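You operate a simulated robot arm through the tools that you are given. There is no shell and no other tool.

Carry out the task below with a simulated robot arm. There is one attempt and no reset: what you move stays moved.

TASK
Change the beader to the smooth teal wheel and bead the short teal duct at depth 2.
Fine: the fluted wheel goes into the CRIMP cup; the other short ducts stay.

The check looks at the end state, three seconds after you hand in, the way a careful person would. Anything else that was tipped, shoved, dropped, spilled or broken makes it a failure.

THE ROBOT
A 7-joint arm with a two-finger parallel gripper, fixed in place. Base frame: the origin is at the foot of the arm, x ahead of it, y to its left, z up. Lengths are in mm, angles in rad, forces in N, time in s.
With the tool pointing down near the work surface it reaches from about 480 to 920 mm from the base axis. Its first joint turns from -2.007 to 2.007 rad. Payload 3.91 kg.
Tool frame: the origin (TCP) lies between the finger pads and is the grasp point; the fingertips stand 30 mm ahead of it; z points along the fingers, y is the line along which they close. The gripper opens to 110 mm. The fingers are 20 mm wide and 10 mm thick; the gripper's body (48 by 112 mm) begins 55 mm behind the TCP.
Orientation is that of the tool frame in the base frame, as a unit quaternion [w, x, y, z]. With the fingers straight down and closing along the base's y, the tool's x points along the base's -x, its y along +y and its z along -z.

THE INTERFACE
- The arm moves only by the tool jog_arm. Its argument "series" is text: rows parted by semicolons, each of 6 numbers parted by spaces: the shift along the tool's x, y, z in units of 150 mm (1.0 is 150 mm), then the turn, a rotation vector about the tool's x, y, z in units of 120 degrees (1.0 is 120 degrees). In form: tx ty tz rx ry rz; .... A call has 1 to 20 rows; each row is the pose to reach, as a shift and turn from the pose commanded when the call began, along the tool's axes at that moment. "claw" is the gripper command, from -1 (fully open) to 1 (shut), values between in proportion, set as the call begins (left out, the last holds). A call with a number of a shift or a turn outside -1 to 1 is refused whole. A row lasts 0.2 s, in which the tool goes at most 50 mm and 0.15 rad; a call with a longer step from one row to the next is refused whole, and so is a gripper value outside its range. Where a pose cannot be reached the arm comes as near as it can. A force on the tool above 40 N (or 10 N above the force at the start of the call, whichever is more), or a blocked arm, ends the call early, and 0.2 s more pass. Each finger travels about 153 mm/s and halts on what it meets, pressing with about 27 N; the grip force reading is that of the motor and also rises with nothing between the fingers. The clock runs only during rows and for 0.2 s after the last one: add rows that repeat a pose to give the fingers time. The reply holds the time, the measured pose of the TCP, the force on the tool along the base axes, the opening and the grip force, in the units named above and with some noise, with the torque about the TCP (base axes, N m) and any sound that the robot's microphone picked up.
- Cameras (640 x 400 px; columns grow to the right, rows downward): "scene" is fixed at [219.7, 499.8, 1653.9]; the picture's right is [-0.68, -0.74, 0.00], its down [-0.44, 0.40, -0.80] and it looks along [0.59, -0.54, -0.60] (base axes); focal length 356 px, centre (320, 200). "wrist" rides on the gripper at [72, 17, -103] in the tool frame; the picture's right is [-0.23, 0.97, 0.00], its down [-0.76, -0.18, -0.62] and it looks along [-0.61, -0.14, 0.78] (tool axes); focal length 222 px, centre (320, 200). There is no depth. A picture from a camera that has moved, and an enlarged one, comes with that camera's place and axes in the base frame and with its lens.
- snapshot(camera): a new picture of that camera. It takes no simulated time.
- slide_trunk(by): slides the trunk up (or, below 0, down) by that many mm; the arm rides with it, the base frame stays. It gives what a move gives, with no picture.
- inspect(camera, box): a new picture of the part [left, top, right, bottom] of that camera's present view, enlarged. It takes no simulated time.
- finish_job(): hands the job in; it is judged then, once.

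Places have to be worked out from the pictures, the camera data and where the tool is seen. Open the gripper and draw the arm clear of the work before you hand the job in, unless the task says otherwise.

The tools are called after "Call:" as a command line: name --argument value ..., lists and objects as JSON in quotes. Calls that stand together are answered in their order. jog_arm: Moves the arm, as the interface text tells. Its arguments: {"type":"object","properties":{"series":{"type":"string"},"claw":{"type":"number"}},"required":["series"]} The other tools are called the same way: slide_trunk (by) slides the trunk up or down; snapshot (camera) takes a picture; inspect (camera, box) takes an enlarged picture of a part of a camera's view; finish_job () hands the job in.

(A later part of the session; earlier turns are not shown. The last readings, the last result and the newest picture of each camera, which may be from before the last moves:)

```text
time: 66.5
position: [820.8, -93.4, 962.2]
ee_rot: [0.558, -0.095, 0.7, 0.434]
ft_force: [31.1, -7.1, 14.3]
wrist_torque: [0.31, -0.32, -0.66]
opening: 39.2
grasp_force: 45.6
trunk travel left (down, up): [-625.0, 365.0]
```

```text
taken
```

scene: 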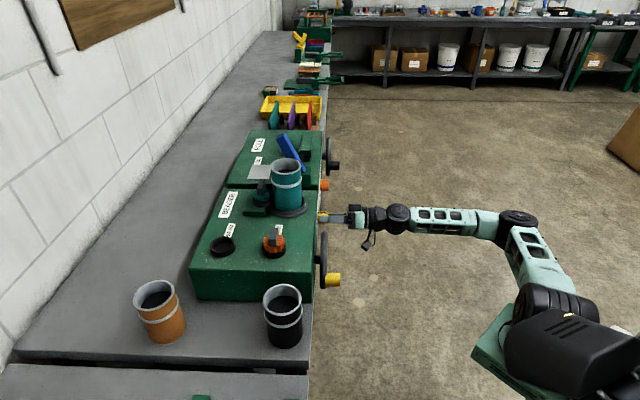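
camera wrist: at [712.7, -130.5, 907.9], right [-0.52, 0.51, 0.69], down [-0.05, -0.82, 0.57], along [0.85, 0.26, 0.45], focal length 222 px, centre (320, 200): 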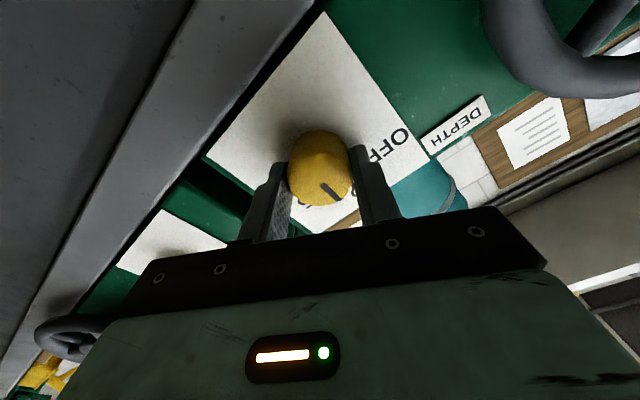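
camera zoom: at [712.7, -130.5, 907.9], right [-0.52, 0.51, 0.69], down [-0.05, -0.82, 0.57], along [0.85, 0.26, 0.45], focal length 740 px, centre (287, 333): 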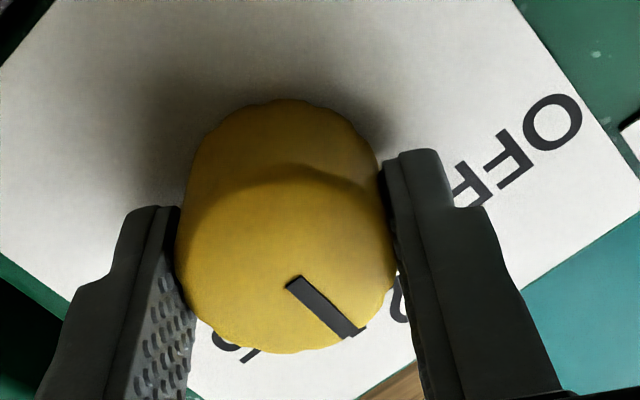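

The knob turned with the gripper and appears aligned with the 2. I release and back straight off to check.

Call:
jog_arm --claw -0.27 --series "0 0 0 0 0 0; 0 0 0 0 0 0; 0 0 0 0 0 0"

Call:
jog_arm --series "0 0 -0.1 0 0 0; 0 0 -0.3 0 0 0; 0 0 -0.56 0 0 0; 0 0 -0.8 0 0 0; 0 0 -0.8 0 0 -0.05; 0 0 -0.8 0 0 -0.1; 0 0 -0.8 0 0 -0.15; 0 0 -0.8 0 0 -0.2; 0 0 -0.8 0 0 -0.25; 0 0 -0.8 0 0 -0.25"

Call:
snapshot --camera "wrist"

Call:
inspect --camera "wrist" --box '[272, 80, 400, 160]'

Call:
snapshot --camera "scene"

```text
time: 67.3
position: [819.7, -90.7, 960.5]
ee_rot: [0.556, -0.098, 0.7, 0.436]
ft_force: [0.5, -0.6, 0.8]
wrist_torque: [-0.01, 0.03, 0.01]
opening: 70.2
grasp_force: 0.1
trunk travel left (down, up): [-625.0, 365.0]
```

```text
time: 69.5
position: [735.1, -176.7, 962.4]
ee_rot: [0.651, -0.276, 0.651, 0.276]
ft_force: [-0.4, -0.3, 0.6]
wrist_torque: [-0.01, 0.02, 0.0]
opening: 69.7
grasp_force: 0.0
trunk travel left (down, up): [-625.0, 365.0]
```

```text
taken
camera wrist: at [652.0, -240.0, 889.8], right [-0.7, 0.68, 0.23], down [-0.31, -0.57, 0.76], along [0.65, 0.46, 0.61], focal length 222 px, centre (320, 200)
```

wrist: 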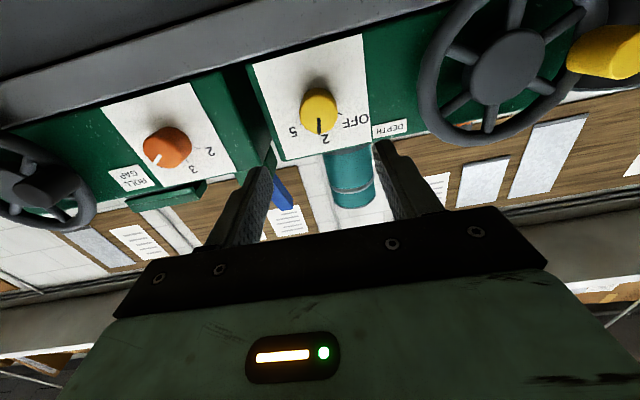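

```text
5.00 times, centred on (336, 120) of wrist
camera zoom: at [652.0, -240.0, 889.8], right [-0.7, 0.68, 0.23], down [-0.31, -0.57, 0.76], along [0.65, 0.46, 0.61], focal length 1111 px, centre (240, 600)
```

zoom: 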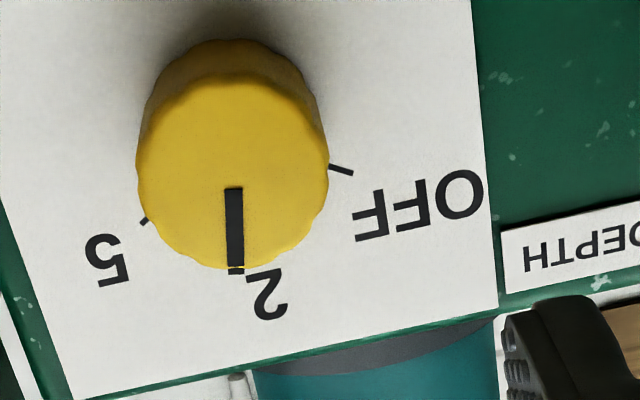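

```text
taken
```

scene: 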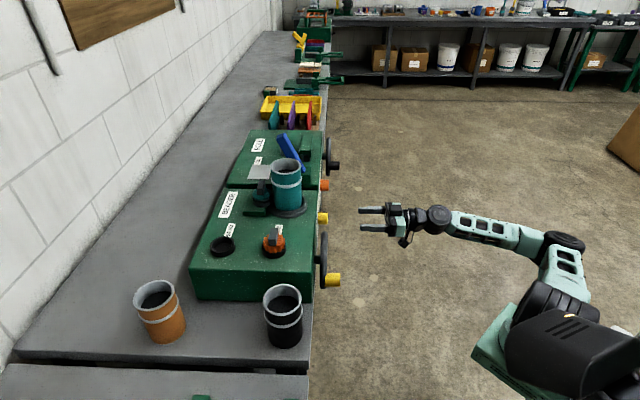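

By my projection the pointer sits about 10° past "2" toward "5" — probably dragged as the preloaded grip opened. I zoom tighter to measure before correcting.

Call:
inspect --camera "wrist" --box '[286, 82, 350, 142]'

```text
6.67 times, centred on (318, 112) of wrist
camera zoom: at [652.0, -240.0, 889.8], right [-0.7, 0.68, 0.23], down [-0.31, -0.57, 0.76], along [0.65, 0.46, 0.61], focal length 1481 px, centre (333, 787)
```

zoom: 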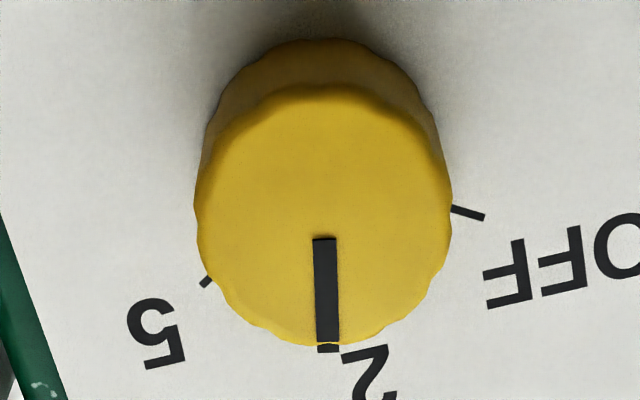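

The pointer is ~10° past the mark. I regrip at +5° roll and will turn back ~10°, nulling side load before release.

Call:
jog_arm --series "0 -0.005 0.2 0 0 0.0417; 0 -0.005 0.4 0 0 0.0417; 0 -0.005 0.6 0 0 0.0417; 0 -0.005 0.7 0 0 0.0417; 0 -0.005 0.77 0 0 0.0417; 0 -0.005 0.8 0 0 0.0417; 0 -0.005 0.8 0 0 0.0417"

Call:
jog_arm --claw 1 --series "0 0 0 0 0 0; 0 0 0 0 0 0; 0 0 0 0 0 0"

Call:
inspect --camera "wrist" --box '[240, 100, 420, 220]'

```text
time: 71.1
position: [820.6, -90.2, 960.7]
ee_rot: [0.638, -0.248, 0.662, 0.305]
ft_force: [-0.7, -0.8, -0.1]
wrist_torque: [-0.01, 0.0, 0.0]
opening: 70.0
grasp_force: 0.1
trunk travel left (down, up): [-625.0, 365.0]
```

```text
time: 71.9
position: [822.0, -91.1, 962.6]
ee_rot: [0.638, -0.246, 0.663, 0.304]
ft_force: [14.0, -0.9, 1.7]
wrist_torque: [-0.07, 0.08, -0.83]
opening: 38.7
grasp_force: 44.8
trunk travel left (down, up): [-625.0, 365.0]
```

```text
3.33 times, centred on (330, 160) of wrist
camera zoom: at [732.8, -149.1, 891.2], right [-0.68, 0.66, 0.31], down [-0.26, -0.62, 0.74], along [0.68, 0.43, 0.59], focal length 740 px, centre (287, 333)
```

zoom: 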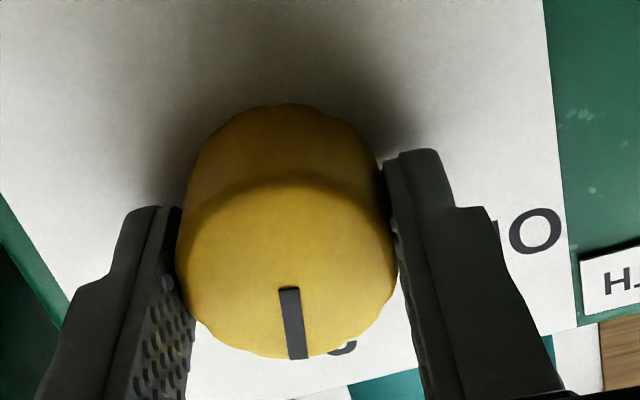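

Pointer confirmed at ≈+11°. I shift 1.5 mm in u to unload the side force and turn back 11.4°.

Call:
jog_arm --series "0 -0.01 0 0 0 0; 0 -0.01 0 0 0 -0.03; 0 -0.01 0 0 0 -0.065; 0 -0.01 0 0 0 -0.095; 0 -0.01 0 0 0 -0.095; 0 -0.01 0 0 0 -0.095"

Call:
inspect --camera "wrist" --box '[240, 100, 420, 220]'

```text
time: 73.3
position: [820.4, -90.7, 961.1]
ee_rot: [0.665, -0.313, 0.634, 0.24]
ft_force: [15.6, 9.5, 7.4]
wrist_torque: [0.16, -0.18, -0.61]
opening: 39.4
grasp_force: 45.2
trunk travel left (down, up): [-625.0, 365.0]
```

```text
3.33 times, centred on (330, 160) of wrist
camera zoom: at [743.3, -159.5, 888.0], right [-0.71, 0.69, 0.12], down [-0.37, -0.51, 0.78], along [0.6, 0.51, 0.62], focal length 740 px, centre (287, 333)
```

zoom: 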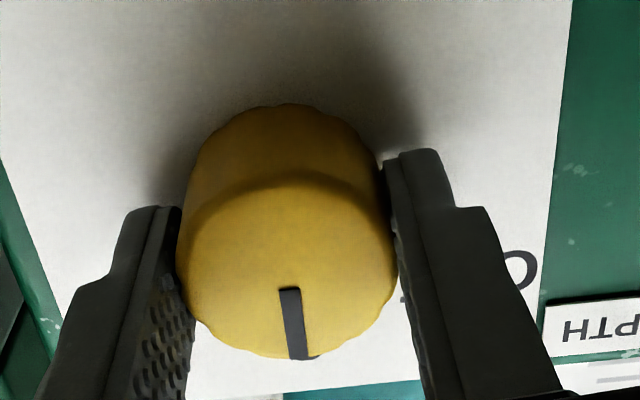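

Pointer now ≈0° (at 2). Residual load is ~18 N along n; I shift slightly to null it before releasing.

Call:
jog_arm --series "-0.005 -0.004 0.01 0 0 0; -0.01 -0.007 0.02 0 0 0; -0.01 -0.007 0.02 0 0 0"

```text
time: 74.2
position: [822.3, -90.8, 961.1]
ee_rot: [0.663, -0.313, 0.636, 0.241]
ft_force: [-34.5, -19.5, -0.5]
wrist_torque: [0.28, -0.29, -0.25]
opening: 39.1
grasp_force: 45.0
trunk travel left (down, up): [-625.0, 365.0]
stopped in row 3: the force on the tool passed its limit at 44 N (the readings are from after the stop); the commanded pose is now the measured one
```

Too much in n; back off 2 mm to null it.

Call:
jog_arm --series "0 0 -0.007 0 0 0; 0 0 -0.012 0 0 0; 0 0 -0.012 0 0 0"

```text
time: 75.0
position: [820.3, -91.1, 961.3]
ee_rot: [0.664, -0.313, 0.635, 0.241]
ft_force: [-15.1, -11.1, 1.3]
wrist_torque: [-0.31, 0.3, -0.46]
opening: 39.0
grasp_force: 44.7
trunk travel left (down, up): [-625.0, 365.0]
```

Still −18 N along n; another 1 mm back.

Call:
jog_arm --series "0 0 -0.006 0 0 0; 0 0 -0.006 0 0 0"

Call:
inspect --camera "wrist" --box '[240, 100, 420, 220]'

```text
time: 75.6
position: [820.8, -91.9, 960.4]
ee_rot: [0.664, -0.313, 0.635, 0.24]
ft_force: [1.7, -0.9, 6.5]
wrist_torque: [-0.07, 0.02, -0.61]
opening: 38.9
grasp_force: 44.9
trunk travel left (down, up): [-625.0, 365.0]
```

```text
3.33 times, centred on (330, 160) of wrist
camera zoom: at [743.3, -159.7, 888.4], right [-0.72, 0.69, 0.12], down [-0.36, -0.51, 0.78], along [0.6, 0.51, 0.62], focal length 740 px, centre (287, 333)
```

zoom: 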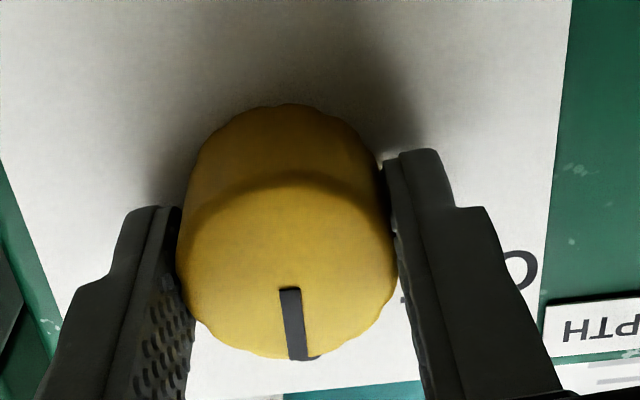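

Load is nearly nulled. Release and back out.

Call:
jog_arm --claw -0.27 --series "0 0 0 0 0 0; 0 0 0 0 0 0; 0 0 0 0 0 0"

Call:
jog_arm --series "0 0 -0.1 0 0 0; 0 0 -0.3 0 0 0; 0 0 -0.56 0 0 0; 0 0 -0.8 0 0 0; 0 0 -0.8 0 0 0.0533; 0 0 -0.8 0 0 0.0533"

Call:
inspect --camera "wrist" --box '[286, 82, 350, 142]'

Call:
snapshot --camera "wrist"

```text
time: 76.4
position: [821.7, -90.9, 960.3]
ee_rot: [0.663, -0.314, 0.636, 0.24]
ft_force: [1.4, -0.4, 0.4]
wrist_torque: [-0.01, -0.02, 0.01]
opening: 69.9
grasp_force: 0.1
trunk travel left (down, up): [-625.0, 365.0]
```

```text
time: 77.8
position: [737.9, -177.6, 960.1]
ee_rot: [0.648, -0.277, 0.652, 0.278]
ft_force: [0.2, 0.5, 0.0]
wrist_torque: [-0.01, -0.01, 0.01]
opening: 70.2
grasp_force: 0.0
trunk travel left (down, up): [-625.0, 365.0]
```

```text
6.67 times, centred on (318, 112) of wrist
camera zoom: at [653.9, -239.5, 889.4], right [-0.7, 0.67, 0.23], down [-0.3, -0.57, 0.76], along [0.65, 0.47, 0.6], focal length 1481 px, centre (333, 787)
```

zoom: 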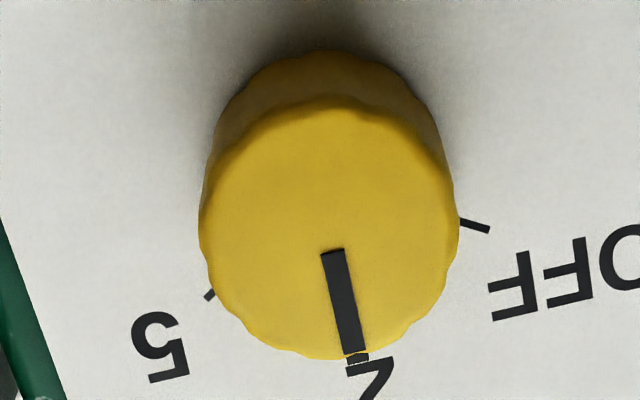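

```text
taken
camera wrist: at [653.9, -239.5, 889.4], right [-0.7, 0.67, 0.23], down [-0.3, -0.57, 0.76], along [0.65, 0.47, 0.6], focal length 222 px, centre (320, 200)
```

wrist: 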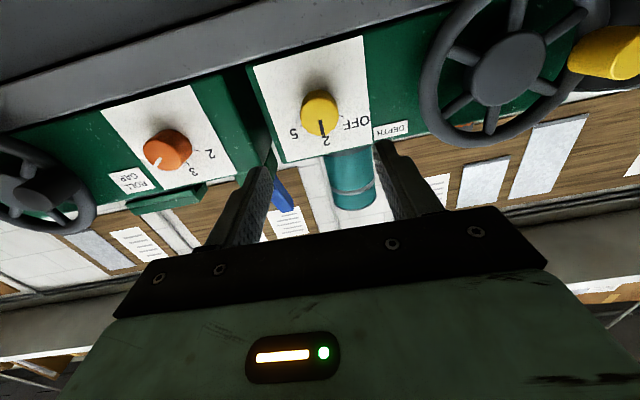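

The pointer is now exactly on 2. Next the handwheel: hub ≈(u478, z963), handle at the 9 o'clock side ≈(u407, z960), protruding n≈478–509. I lower the trunk a little for elbow room and move sideways at standoff to view it.

Call:
slide_trunk --by -60

Call:
jog_arm --series "-0.1 0.2 0 0 0 0; -0.2 0.45 0 0 0 0; -0.3 0.7 0 0 0 0; -0.4 0.95 0 0 0 0; -0.4 0.95 0 0 0 0"

Call:
snapshot --camera "wrist"

Call:
snapshot --camera "scene"

```text
time: 78.8
position: [738.5, -176.5, 900.6]
ee_rot: [0.648, -0.277, 0.653, 0.277]
ft_force: [0.2, -0.9, -0.6]
wrist_torque: [-0.01, -0.03, -0.07]
opening: 69.7
grasp_force: 0.1
trunk travel left (down, up): [-565.0, 425.0]
```

```text
time: 80.0
position: [636.4, -76.9, 960.8]
ee_rot: [0.649, -0.277, 0.652, 0.278]
ft_force: [0.6, -0.2, -0.8]
wrist_torque: [0.0, -0.02, 0.0]
opening: 69.9
grasp_force: 0.1
trunk travel left (down, up): [-565.0, 425.0]
```

```text
taken
camera wrist: at [552.4, -139.9, 890.0], right [-0.7, 0.67, 0.23], down [-0.3, -0.57, 0.76], along [0.65, 0.47, 0.6], focal length 222 px, centre (320, 200)
```

wrist: 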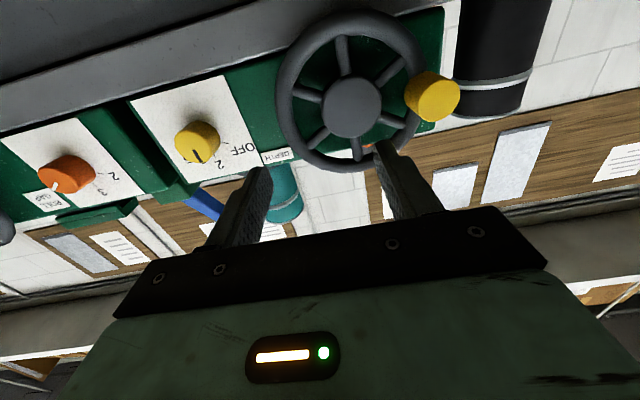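

```text
taken
```

scene: 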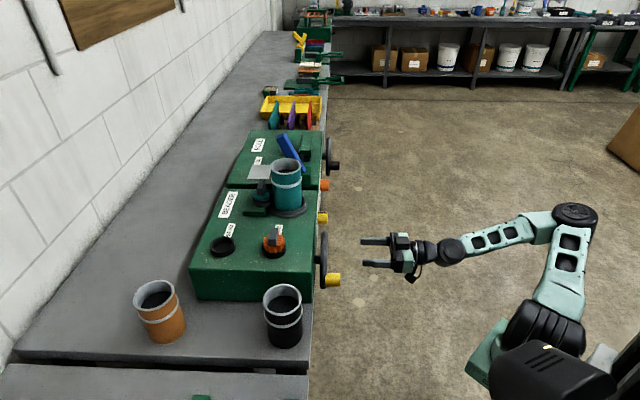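

Arm posture is comfortable. I zoom on the handwheel for a precise fix.

Call:
inspect --camera "wrist" --box '[270, 0, 470, 125]'

Call:
inspect --camera "wrist" --box '[270, 50, 470, 175]'

```text
3.20 times, centred on (370, 62) of wrist
camera zoom: at [552.4, -139.9, 890.0], right [-0.7, 0.67, 0.23], down [-0.3, -0.57, 0.76], along [0.65, 0.47, 0.6], focal length 711 px, centre (160, 640)
```

zoom: 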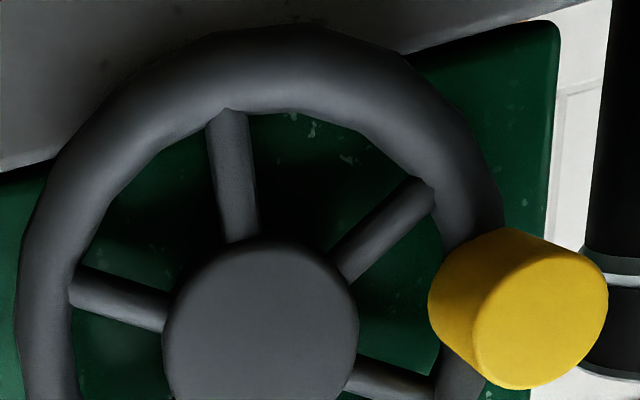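

```text
3.20 times, centred on (370, 112) of wrist
camera zoom: at [552.4, -139.9, 890.0], right [-0.7, 0.67, 0.23], down [-0.3, -0.57, 0.76], along [0.65, 0.47, 0.6], focal length 711 px, centre (160, 480)
```

zoom: 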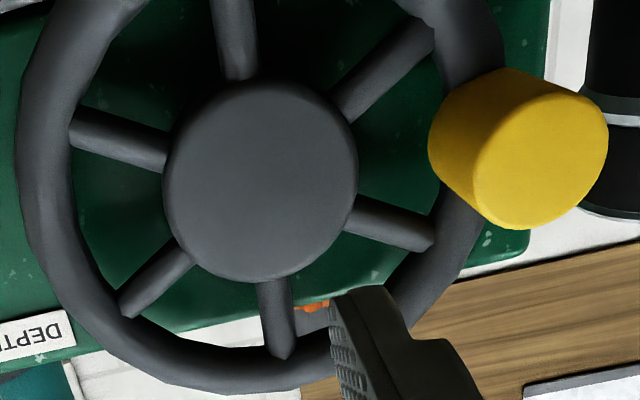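

Triangulated: hub centre (u≈478.5, z≈962.7), handle centre (u≈410.5, z≈960.8), face at n≈477, crank radius ≈68 mm, handle Ø≈35 mm. I move in front of the handle.

Call:
jog_arm --series "0 0.17 0.05 0 0 0; 0 0.35 0.1 0 0 0; 0 0.52 0.15 0 0 0; 0 0.681 0.2 0 0 0; 0 0.681 0.28 0 0 0; 0 0.681 0.28 0 0 0"

Call:
snapshot --camera "wrist"

Call:
inspect --camera "scene" --box '[300, 240, 396, 300]'

Call:
snapshot --camera "scene"

```text
time: 81.0
position: [640.5, 3.1, 956.4]
ee_rot: [0.648, -0.276, 0.654, 0.277]
ft_force: [-11.6, -21.7, 4.6]
wrist_torque: [0.34, 0.01, 0.79]
opening: 66.5
grasp_force: 0.1
out of reach, approached as far as the arm can: row 1, 2, 3, 4, 5
trunk travel left (down, up): [-565.0, 425.0]
stopped in row 5: the force on the tool passed its limit at 187 N (the readings are from after the stop); the commanded pose is now the measured one
```

```text
taken
camera wrist: at [555.0, -59.4, 884.6], right [-0.7, 0.68, 0.23], down [-0.3, -0.57, 0.76], along [0.65, 0.47, 0.6], focal length 222 px, centre (320, 200)
```

wrist: 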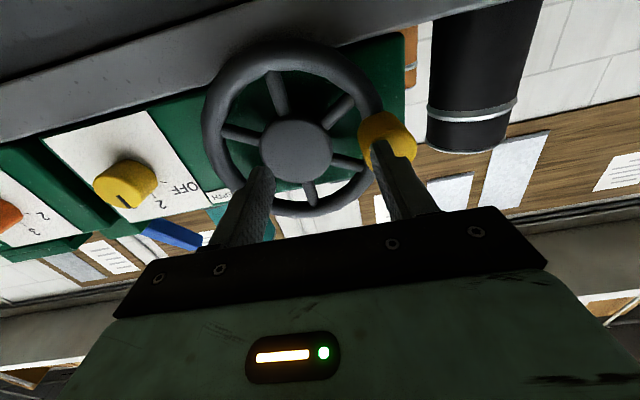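

```text
6.67 times, centred on (348, 270) of scene
camera zoom: at [219.7, 499.8, 1653.9], right [-0.68, -0.74, 0.0], down [-0.44, 0.4, -0.8], along [0.59, -0.54, -0.6], focal length 2372 px, centre (133, -267)
```

zoom: 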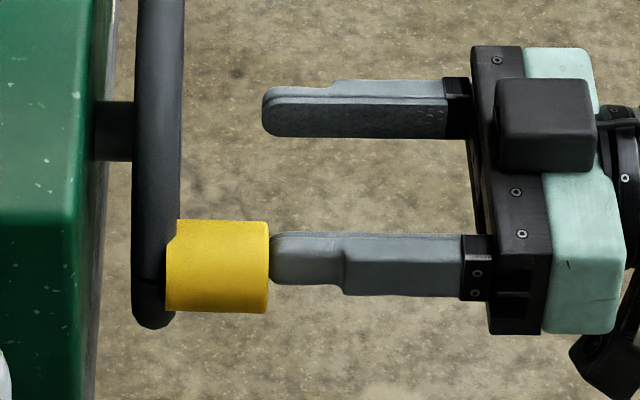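

```text
taken
```

scene: 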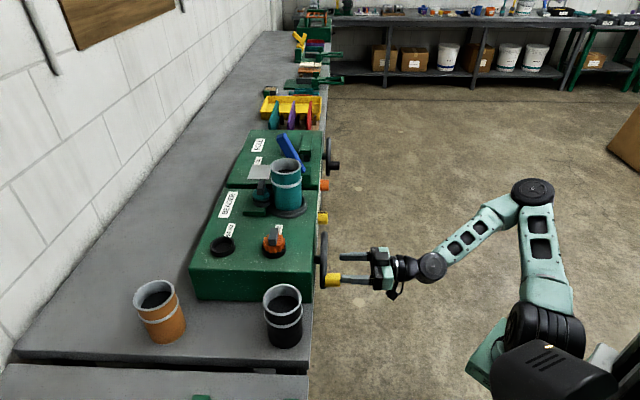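

The sideways move hit the arm's inner reach limit, so the left finger bumped the handle's end. I back straight off, then lower the trunk more to gain inner reach.

Call:
jog_arm --series "0 0 -0.1 0 0 0; 0 -0.1 -0.2 0 0 0; 0 -0.2 -0.2 0 0 0; 0 -0.2 -0.2 0 0 0"

Call:
slide_trunk --by -180

Call:
snapshot --camera "scene"

Call:
inspect --camera "scene" --box '[170, 140, 350, 300]'

```text
time: 82.0
position: [641.9, -37.6, 954.8]
ee_rot: [0.648, -0.277, 0.653, 0.277]
ft_force: [0.4, 1.1, 1.0]
wrist_torque: [0.02, -0.01, -0.03]
opening: 70.0
grasp_force: 0.2
out of reach, approached as far as the arm can: row 1, 2
trunk travel left (down, up): [-565.0, 425.0]
```

```text
time: 84.0
position: [641.8, -36.7, 775.3]
ee_rot: [0.647, -0.278, 0.653, 0.278]
ft_force: [-0.4, -0.3, 0.5]
wrist_torque: [0.02, 0.01, 0.0]
opening: 69.8
grasp_force: 0.0
trunk travel left (down, up): [-385.0, 605.0]
```

```text
taken
```

scene: 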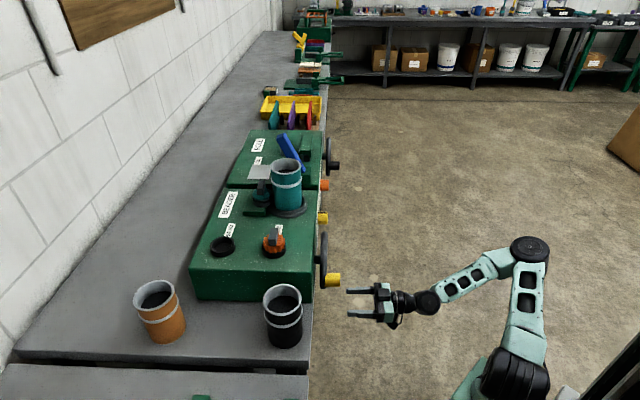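

```text
2.50 times, centred on (260, 220) of scene
camera zoom: at [219.7, 499.8, 1653.9], right [-0.68, -0.74, 0.0], down [-0.44, 0.4, -0.8], along [0.59, -0.54, -0.6], focal length 889 px, centre (470, 150)
```

zoom: 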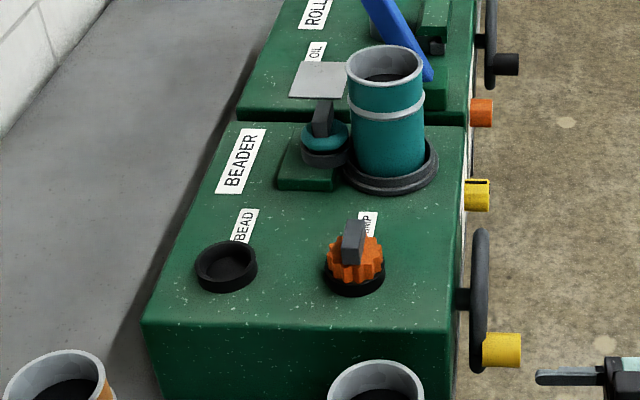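

Everything on the bench looks intact. I raise the tool back to handle height in two calls while shifting toward u≈410.

Call:
jog_arm --series "-0.25 0 0 0 0 0; -0.5 0 0 0 0 0; -0.75 0 0 0 0 0; -1.0 0 0 0 0 0; -1.0 0.2 0 0 0 0; -1.0 0.4 0 0 0 0; -1.0 0.4 0 0 0 0"

Call:
snapshot --camera "scene"

```text
time: 85.6
position: [613.6, 2.5, 932.3]
ee_rot: [0.647, -0.278, 0.653, 0.279]
ft_force: [0.1, -0.6, -0.7]
wrist_torque: [-0.01, 0.02, -0.01]
opening: 69.9
grasp_force: 0.1
out of reach, approached as far as the arm can: row 6, 7
trunk travel left (down, up): [-385.0, 605.0]
```

```text
taken
```

scene: 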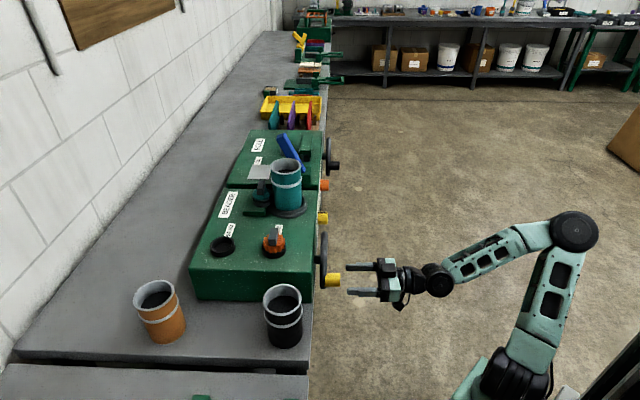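

Inner limit again by a small margin; I lower the trunk another 110 mm and compensate upward.

Call:
slide_trunk --by -110

Call:
jog_arm --series "-0.2 0 0 0 0 0; -0.45 0 0 0 0 0; -0.7 0 0 0 0 0; -0.92 0 0 0 0 0; -0.92 0 0 0 0 0"

Call:
snapshot --camera "scene"

```text
time: 87.0
position: [614.8, 3.3, 822.2]
ee_rot: [0.647, -0.277, 0.654, 0.278]
ft_force: [-0.3, 0.0, -0.6]
wrist_torque: [-0.03, 0.01, 0.0]
opening: 70.0
grasp_force: 0.1
trunk travel left (down, up): [-275.0, 715.0]
```

```text
time: 88.2
position: [614.5, 2.0, 960.5]
ee_rot: [0.647, -0.278, 0.653, 0.279]
ft_force: [-0.5, 0.3, -1.6]
wrist_torque: [-0.01, 0.02, -0.03]
opening: 69.9
grasp_force: 0.1
trunk travel left (down, up): [-275.0, 715.0]
```

```text
taken
```

scene: 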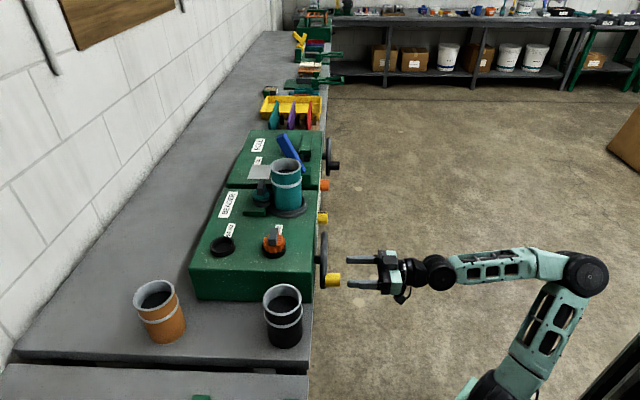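

Now shift the remaining 32 mm to be in front of the handle and check the view.

Call:
jog_arm --series "0 0.07 0 0 0 0; 0 0.14 0 0 0 0; 0 0.212 0 0 0 0; 0 0.212 0 0 0 0"

Call:
snapshot --camera "wrist"

Call:
inspect --camera "scene" --box '[300, 240, 396, 300]'

```text
time: 89.2
position: [591.3, 25.1, 959.7]
ee_rot: [0.647, -0.278, 0.653, 0.278]
ft_force: [-0.2, -0.6, 0.3]
wrist_torque: [0.04, -0.03, 0.01]
opening: 69.8
grasp_force: 0.1
trunk travel left (down, up): [-275.0, 715.0]
```

```text
taken
camera wrist: at [508.1, -38.3, 888.4], right [-0.7, 0.67, 0.23], down [-0.3, -0.57, 0.77], along [0.65, 0.47, 0.6], focal length 222 px, centre (320, 200)
```

wrist: 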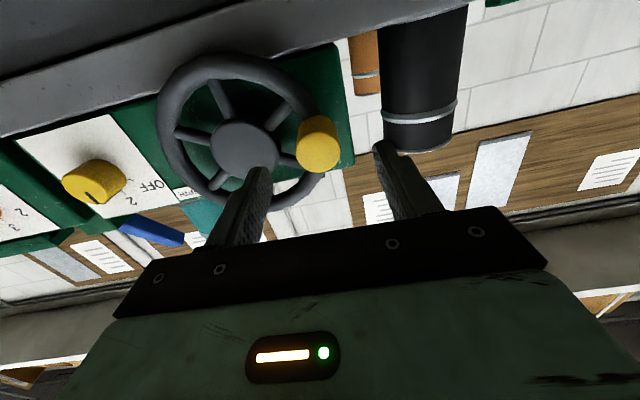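

```text
6.67 times, centred on (348, 270) of scene
camera zoom: at [219.7, 499.8, 1653.9], right [-0.68, -0.74, 0.0], down [-0.44, 0.4, -0.8], along [0.59, -0.54, -0.6], focal length 2372 px, centre (133, -267)
```

zoom: 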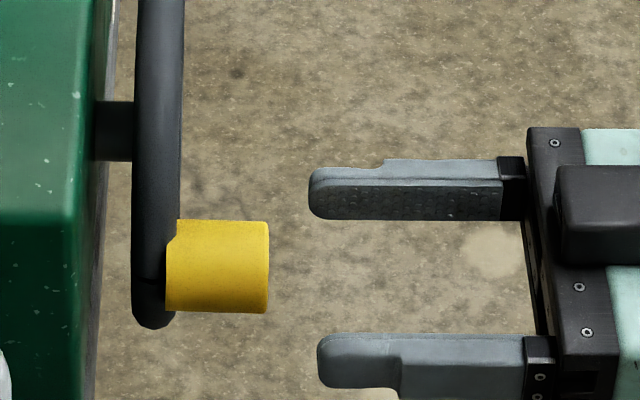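

Centred on the handle. Advance 50 mm so the fingers straddle it, then close.

Call:
jog_arm --series "-0.007 -0.006 0.1 0 0 0; -0.007 -0.006 0.2 0 0 0; -0.007 -0.006 0.28 0 0 0; -0.007 -0.006 0.335 0 0 0; -0.007 -0.006 0.335 0 0 0"

Call:
jog_arm --claw 1 --series "0 0 0 0 0 0; 0 0 0 0 0 0; 0 0 0 0 0 0"

Call:
inspect --camera "scene" --box '[300, 240, 396, 300]'

Call:
snapshot --camera "wrist"

```text
time: 90.4
position: [626.9, 60.3, 960.2]
ee_rot: [0.647, -0.277, 0.654, 0.278]
ft_force: [-0.9, 0.8, -0.6]
wrist_torque: [-0.04, 0.03, -0.02]
opening: 69.8
grasp_force: 0.1
trunk travel left (down, up): [-275.0, 715.0]
```

```text
time: 91.2
position: [628.2, 60.5, 960.4]
ee_rot: [0.648, -0.276, 0.654, 0.278]
ft_force: [9.1, -0.5, 0.2]
wrist_torque: [-0.09, 0.11, -1.68]
opening: 33.8
grasp_force: 44.6
trunk travel left (down, up): [-275.0, 715.0]
```

```text
6.67 times, centred on (348, 270) of scene
camera zoom: at [219.7, 499.8, 1653.9], right [-0.68, -0.74, 0.0], down [-0.44, 0.4, -0.8], along [0.59, -0.54, -0.6], focal length 2372 px, centre (133, -267)
```

zoom: 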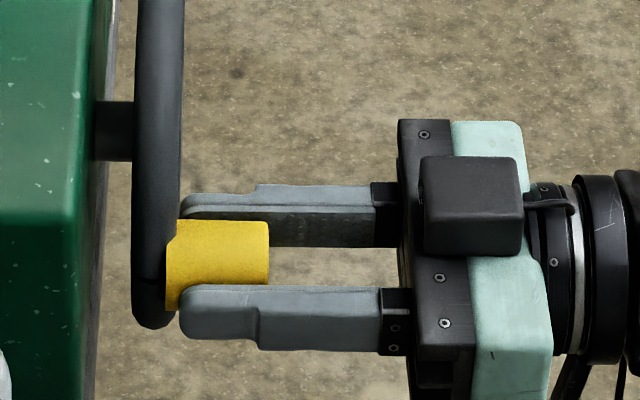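

```text
taken
camera wrist: at [544.2, -3.2, 889.9], right [-0.7, 0.67, 0.23], down [-0.3, -0.57, 0.77], along [0.65, 0.47, 0.6], focal length 222 px, centre (320, 200)
```

wrist: 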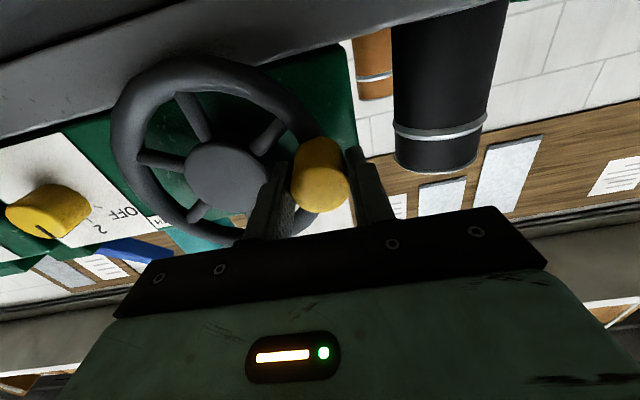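

The handle is held. I start with a small clockwise test arc (up from 9 o'clock) to feel the resistance.

Call:
jog_arm --series "-0.0523 -0.0015 0 0 0 0; -0.0909 -0.0066 0 0 0 0; -0.13 -0.015 0 0 0 0; -0.1662 -0.0267 0 0 0 0; -0.1662 -0.0267 0 0 0 0"

Call:
inspect --camera "scene" --box '[230, 145, 350, 220]'

Call:
inspect --camera "scene" --box '[300, 230, 396, 300]'

```text
time: 92.4
position: [630.9, 58.5, 983.8]
ee_rot: [0.648, -0.277, 0.653, 0.278]
ft_force: [-10.1, -20.0, -12.6]
wrist_torque: [-0.55, 1.15, -1.31]
opening: 34.1
grasp_force: 45.4
trunk travel left (down, up): [-275.0, 715.0]
```

```text
5.33 times, centred on (290, 182) of scene
camera zoom: at [219.7, 499.8, 1653.9], right [-0.68, -0.74, 0.0], down [-0.44, 0.4, -0.8], along [0.59, -0.54, -0.6], focal length 1897 px, centre (480, 293)
```

zoom: 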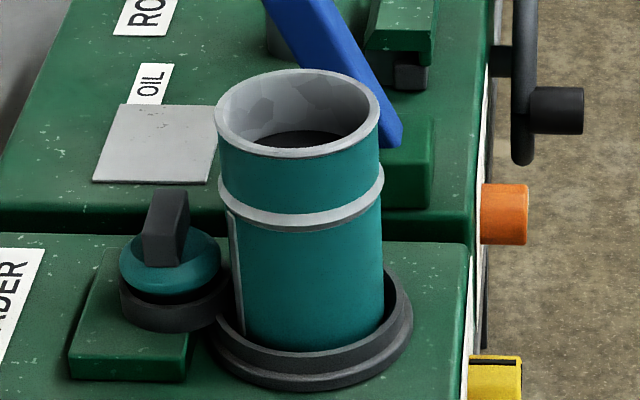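

```text
5.71 times, centred on (348, 265) of scene
camera zoom: at [219.7, 499.8, 1653.9], right [-0.68, -0.74, 0.0], down [-0.44, 0.4, -0.8], along [0.59, -0.54, -0.6], focal length 2033 px, centre (160, -171)
```

zoom: 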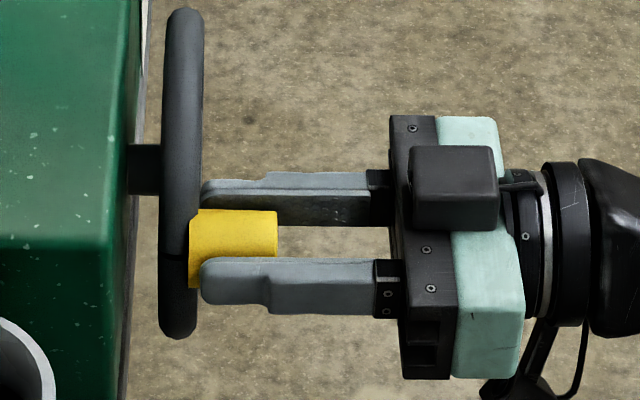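

The handwheel turns and the duct rotates with it (a seam has come into view). I continue the clockwise arc to 12 o'clock with a slight n unload.

Call:
jog_arm --series "-0.0355 -0.016 -0.007 0 0 0; -0.0705 -0.0329 -0.007 0 0 0; -0.1344 -0.0776 -0.007 0 0 0; -0.1895 -0.1327 -0.007 0 0 0; -0.2341 -0.1966 -0.007 0 0 0; -0.2671 -0.2671 -0.007 0 0 0; -0.2872 -0.3423 -0.007 0 0 0; -0.294 -0.4199 -0.007 0 0 0; -0.294 -0.4199 -0.007 0 0 0"

Call:
snapshot --camera "scene"

```text
time: 93.4
position: [638.6, 50.5, 1011.6]
ee_rot: [0.645, -0.28, 0.653, 0.281]
ft_force: [-18.7, -6.2, 0.4]
wrist_torque: [0.36, 0.36, -1.66]
opening: 34.4
grasp_force: 44.4
trunk travel left (down, up): [-275.0, 715.0]
stopped in row 4: the force on the tool passed its limit at 49 N (the readings are from after the stop); the commanded pose is now the measured one
```

```text
taken
```

scene: 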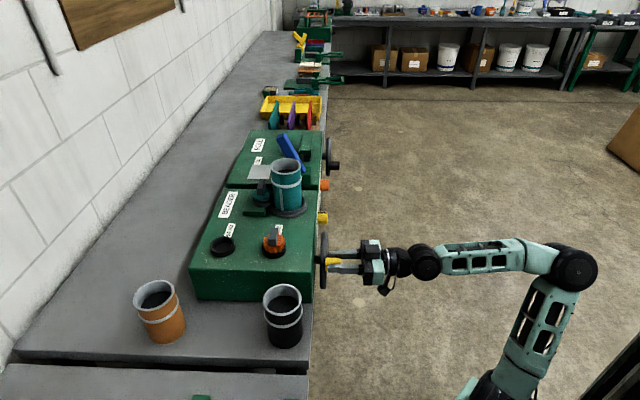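

A force stop; I check the wrist view to see where the handle is relative to the pads.

Call:
snapshot --camera "wrist"

Call:
inspect --camera "scene" --box '[300, 220, 396, 290]'

```text
taken
camera wrist: at [554.4, -14.2, 940.7], right [-0.71, 0.67, 0.23], down [-0.29, -0.57, 0.77], along [0.64, 0.48, 0.6], focal length 222 px, centre (320, 200)
```

wrist: 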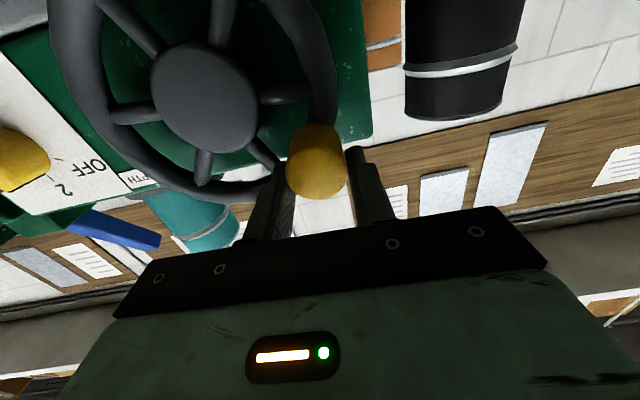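

```text
5.71 times, centred on (348, 255) of scene
camera zoom: at [219.7, 499.8, 1653.9], right [-0.68, -0.74, 0.0], down [-0.44, 0.4, -0.8], along [0.59, -0.54, -0.6], focal length 2033 px, centre (160, -114)
```

zoom: 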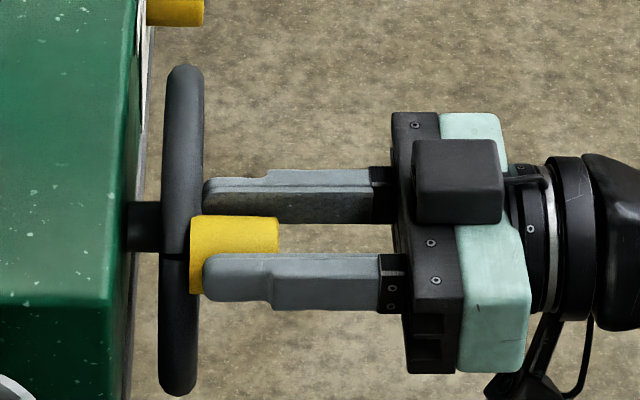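

The handle slid ~11 mm down between the pads: with roll 0 the tangential pull there relies on friction. I release, shift to the handle centre, and roll −54° so the pads push along the handle's path, and then I'll roll along with the crank.

Call:
jog_arm --claw -0.27 --series "0 0 0 0 0 0; 0 0 0 0 0 0; 0 0 -0.027 0 0 0; 0.07 0 -0.027 0 0 -0.05; 0.07 0 -0.027 0 0 -0.1; 0.07 0 -0.027 0 0 -0.15; 0.07 0 -0.027 0 0 -0.2; 0.07 0 -0.027 0 0 -0.25; 0.07 0 -0.027 0 0 -0.3; 0.07 0 -0.027 0 0 -0.35; 0.07 0 -0.027 0 0 -0.4; 0.07 0 -0.027 0 0 -0.45; 0.07 0 -0.027 0 0 -0.45"

Call:
snapshot --camera "wrist"

Call:
inspect --camera "scene" --box '[300, 220, 396, 290]'

```text
time: 96.2
position: [636.9, 46.4, 999.5]
ee_rot: [0.702, -0.547, 0.453, -0.042]
ft_force: [-0.3, -0.6, -0.8]
wrist_torque: [0.01, 0.01, 0.01]
opening: 70.0
grasp_force: 0.2
trunk travel left (down, up): [-275.0, 715.0]
```

```text
taken
camera wrist: at [601.4, -62.7, 945.5], right [-0.56, 0.51, -0.65], down [-0.79, -0.1, 0.6], along [0.24, 0.85, 0.47], focal length 222 px, centre (320, 200)
```

wrist: 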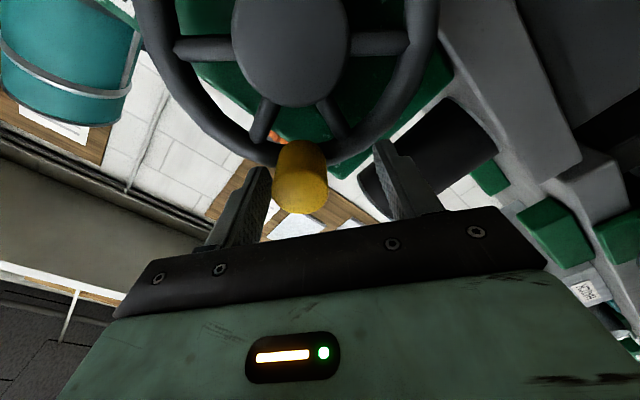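

```text
5.71 times, centred on (348, 255) of scene
camera zoom: at [219.7, 499.8, 1653.9], right [-0.68, -0.74, 0.0], down [-0.44, 0.4, -0.8], along [0.59, -0.54, -0.6], focal length 2033 px, centre (160, -114)
```

zoom: 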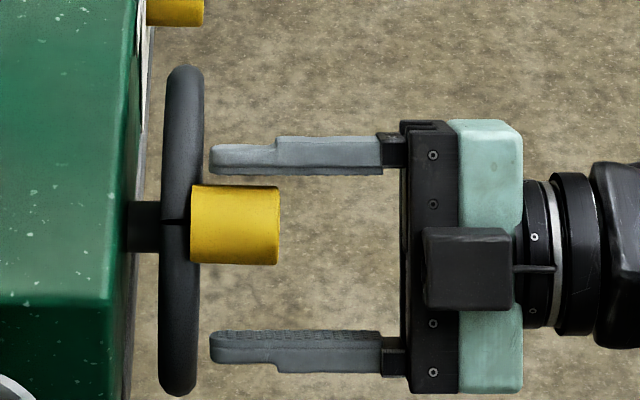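

The handle sits offset toward one finger. I zoom in to determine its position precisely.

Call:
inspect --camera "wrist" --box '[220, 120, 400, 232]'

Call:
inspect --camera "wrist" --box '[140, 0, 460, 200]'

```text
3.56 times, centred on (310, 176) of wrist
camera zoom: at [601.4, -62.7, 945.5], right [-0.56, 0.51, -0.65], down [-0.79, -0.1, 0.6], along [0.24, 0.85, 0.47], focal length 790 px, centre (356, 285)
```

zoom: 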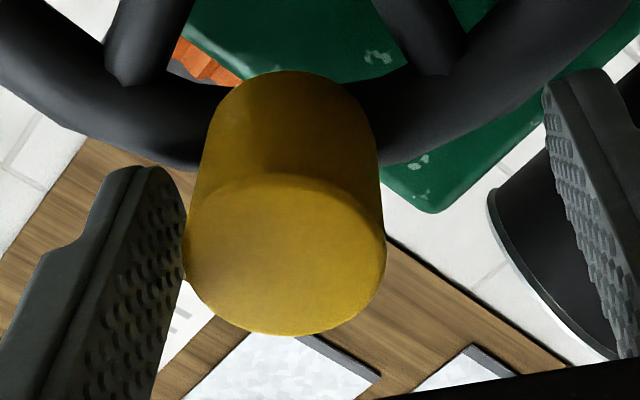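

```text
2.00 times, centred on (300, 100) of wrist
camera zoom: at [601.4, -62.7, 945.5], right [-0.56, 0.51, -0.65], down [-0.79, -0.1, 0.6], along [0.24, 0.85, 0.47], focal length 444 px, centre (360, 400)
```

zoom: 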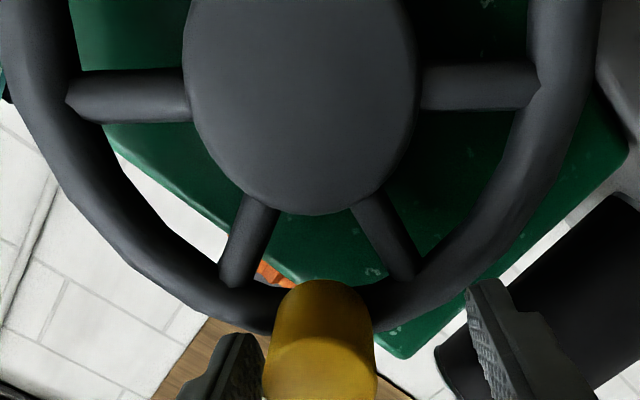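

Handle is at (u434, z1012), i.e. ~47° up the arc; hub at ≈(479.5, 963), r≈67. I shift onto it with roll −43° and close.

Call:
jog_arm --series "-0.008 -0.046 0 0 0 0.046; -0.015 -0.092 0 0 0 0.092; -0.015 -0.092 0 0 0 0.092; -0.015 -0.092 0 0 0 0.092"

Call:
jog_arm --claw 1 --series "0 0 0 0 0 0; 0 0 0 0 0 0; 0 0 0 0 0 0"

Call:
inspect --camera "wrist" --box '[220, 120, 400, 232]'

```text
time: 97.2
position: [641.7, 41.7, 1011.9]
ee_rot: [0.703, -0.5, 0.504, 0.025]
ft_force: [0.3, -0.2, 0.1]
wrist_torque: [-0.01, 0.01, 0.04]
opening: 69.6
grasp_force: 0.2
trunk travel left (down, up): [-275.0, 715.0]
```

```text
time: 98.0
position: [642.3, 42.5, 1011.7]
ee_rot: [0.703, -0.5, 0.504, 0.025]
ft_force: [-2.4, 1.1, -2.9]
wrist_torque: [0.74, -0.41, -0.97]
opening: 34.2
grasp_force: 45.0
trunk travel left (down, up): [-275.0, 715.0]
```

```text
3.56 times, centred on (310, 176) of wrist
camera zoom: at [597.2, -58.8, 948.9], right [-0.64, 0.59, -0.49], down [-0.7, -0.19, 0.69], along [0.32, 0.78, 0.53], focal length 790 px, centre (356, 285)
```

zoom: 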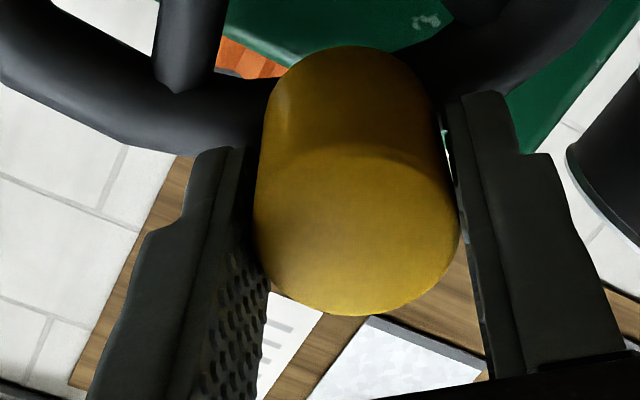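

Gripped with little preload. Now I rotate about the hub: translation along the arc with matching roll, 48° clockwise.

Call:
jog_arm --series "0.0032 -0.0617 0 0 0 0.0667; 0.0149 -0.1223 0 0 0 0.1333; 0.035 -0.1807 0 0 0 0.2; 0.063 -0.2358 0 0 0 0.2667; 0.0985 -0.2864 0 0 0 0.3333; 0.1405 -0.3316 0 0 0 0.4; 0.1405 -0.3316 0 0 0 0.4"

Call:
inspect --camera "wrist" --box '[140, 40, 460, 240]'

Call:
inspect --camera "scene" --box '[230, 145, 350, 220]'

```text
time: 99.6
position: [678.2, 6.2, 1029.1]
ee_rot: [0.632, -0.25, 0.666, 0.308]
ft_force: [-23.1, -24.2, -15.7]
wrist_torque: [-0.41, 0.27, -1.2]
opening: 34.3
grasp_force: 44.7
trunk travel left (down, up): [-275.0, 715.0]
```

```text
2.00 times, centred on (300, 140) of wrist
camera zoom: at [589.7, -53.6, 961.6], right [-0.69, 0.65, 0.32], down [-0.24, -0.62, 0.75], along [0.69, 0.44, 0.58], focal length 444 px, centre (360, 320)
```

zoom: 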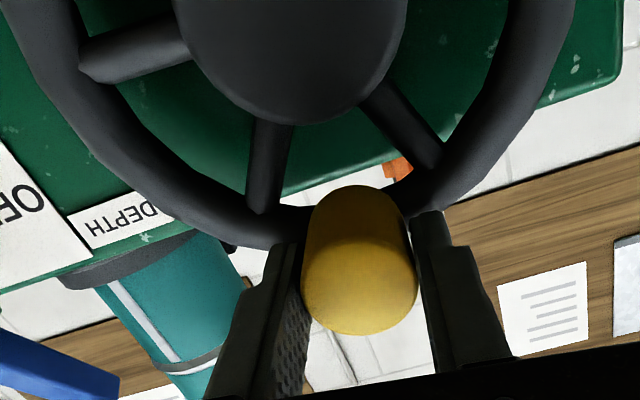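

```text
5.33 times, centred on (290, 182) of scene
camera zoom: at [219.7, 499.8, 1653.9], right [-0.68, -0.74, 0.0], down [-0.44, 0.4, -0.8], along [0.59, -0.54, -0.6], focal length 1897 px, centre (480, 293)
```

zoom: 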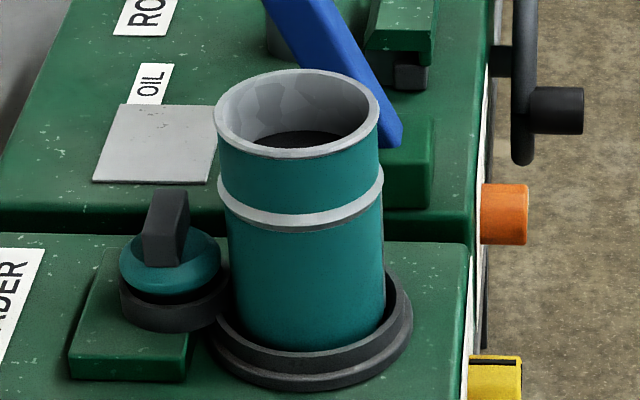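

Works well: the duct turns with the crank. The n-load (−33 N) shows the wheel plane is ~1.7° off my axis, so I add an n correction and continue another 64°.

Call:
jog_arm --series "0 0 -0.011 0 0 0; 0.004 -0.0616 -0.013 0 0 0.0667; 0.0166 -0.122 -0.0145 0 0 0.1333; 0.0375 -0.1802 -0.016 0 0 0.2; 0.0662 -0.2347 -0.0175 0 0 0.2667; 0.1023 -0.285 -0.019 0 0 0.3333; 0.145 -0.3296 -0.0205 0 0 0.4; 0.1935 -0.368 -0.0215 0 0 0.4667; 0.2468 -0.399 -0.022 0 0 0.5333; 0.2468 -0.399 -0.022 0 0 0.5333"

Call:
snapshot --camera "wrist"

Call:
snapshot --camera "scene"

```text
time: 101.8
position: [719.5, -36.9, 988.3]
ee_rot: [0.374, 0.143, 0.695, 0.597]
ft_force: [36.4, -0.7, 17.7]
wrist_torque: [0.18, 0.47, -0.36]
opening: 33.7
grasp_force: 45.0
trunk travel left (down, up): [-275.0, 715.0]
```

```text
taken
camera wrist: at [594.1, -59.9, 980.8], right [-0.09, 0.09, 0.99], down [0.13, -0.99, 0.1], along [0.99, 0.14, 0.07], focal length 222 px, centre (320, 200)
```

wrist: 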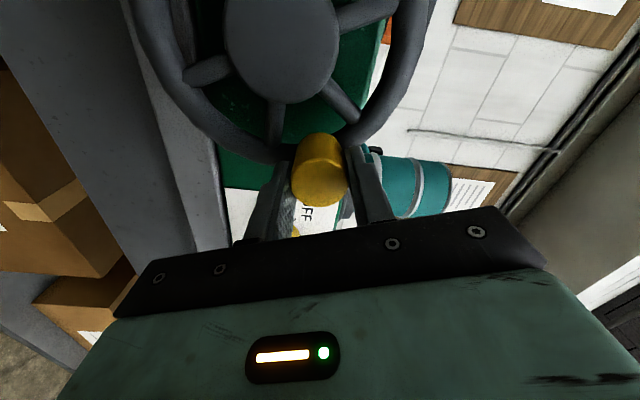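

```text
taken
```

scene: 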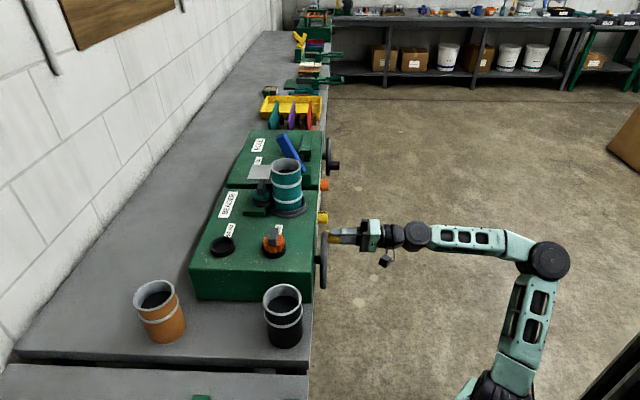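

A second band seems to be appearing on the duct. Let me zoom.

Call:
inspect --camera "scene" --box '[230, 145, 350, 220]'

```text
5.33 times, centred on (290, 182) of scene
camera zoom: at [219.7, 499.8, 1653.9], right [-0.68, -0.74, 0.0], down [-0.44, 0.4, -0.8], along [0.59, -0.54, -0.6], focal length 1897 px, centre (480, 293)
```

zoom: 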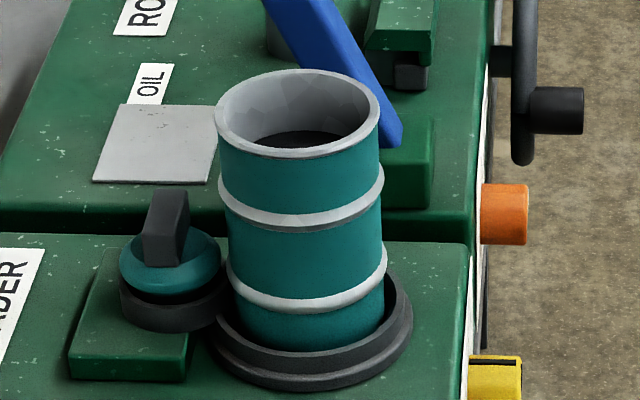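

Call:
inspect --camera "wrist" --box '[330, 130, 490, 230]'

```text
4.00 times, centred on (410, 180) of wrist
camera zoom: at [594.1, -59.9, 980.8], right [-0.09, 0.09, 0.99], down [0.13, -0.99, 0.1], along [0.99, 0.14, 0.07], focal length 888 px, centre (-40, 280)
```

zoom: 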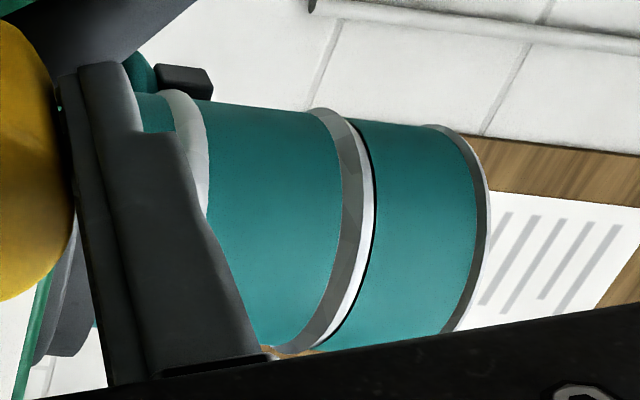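

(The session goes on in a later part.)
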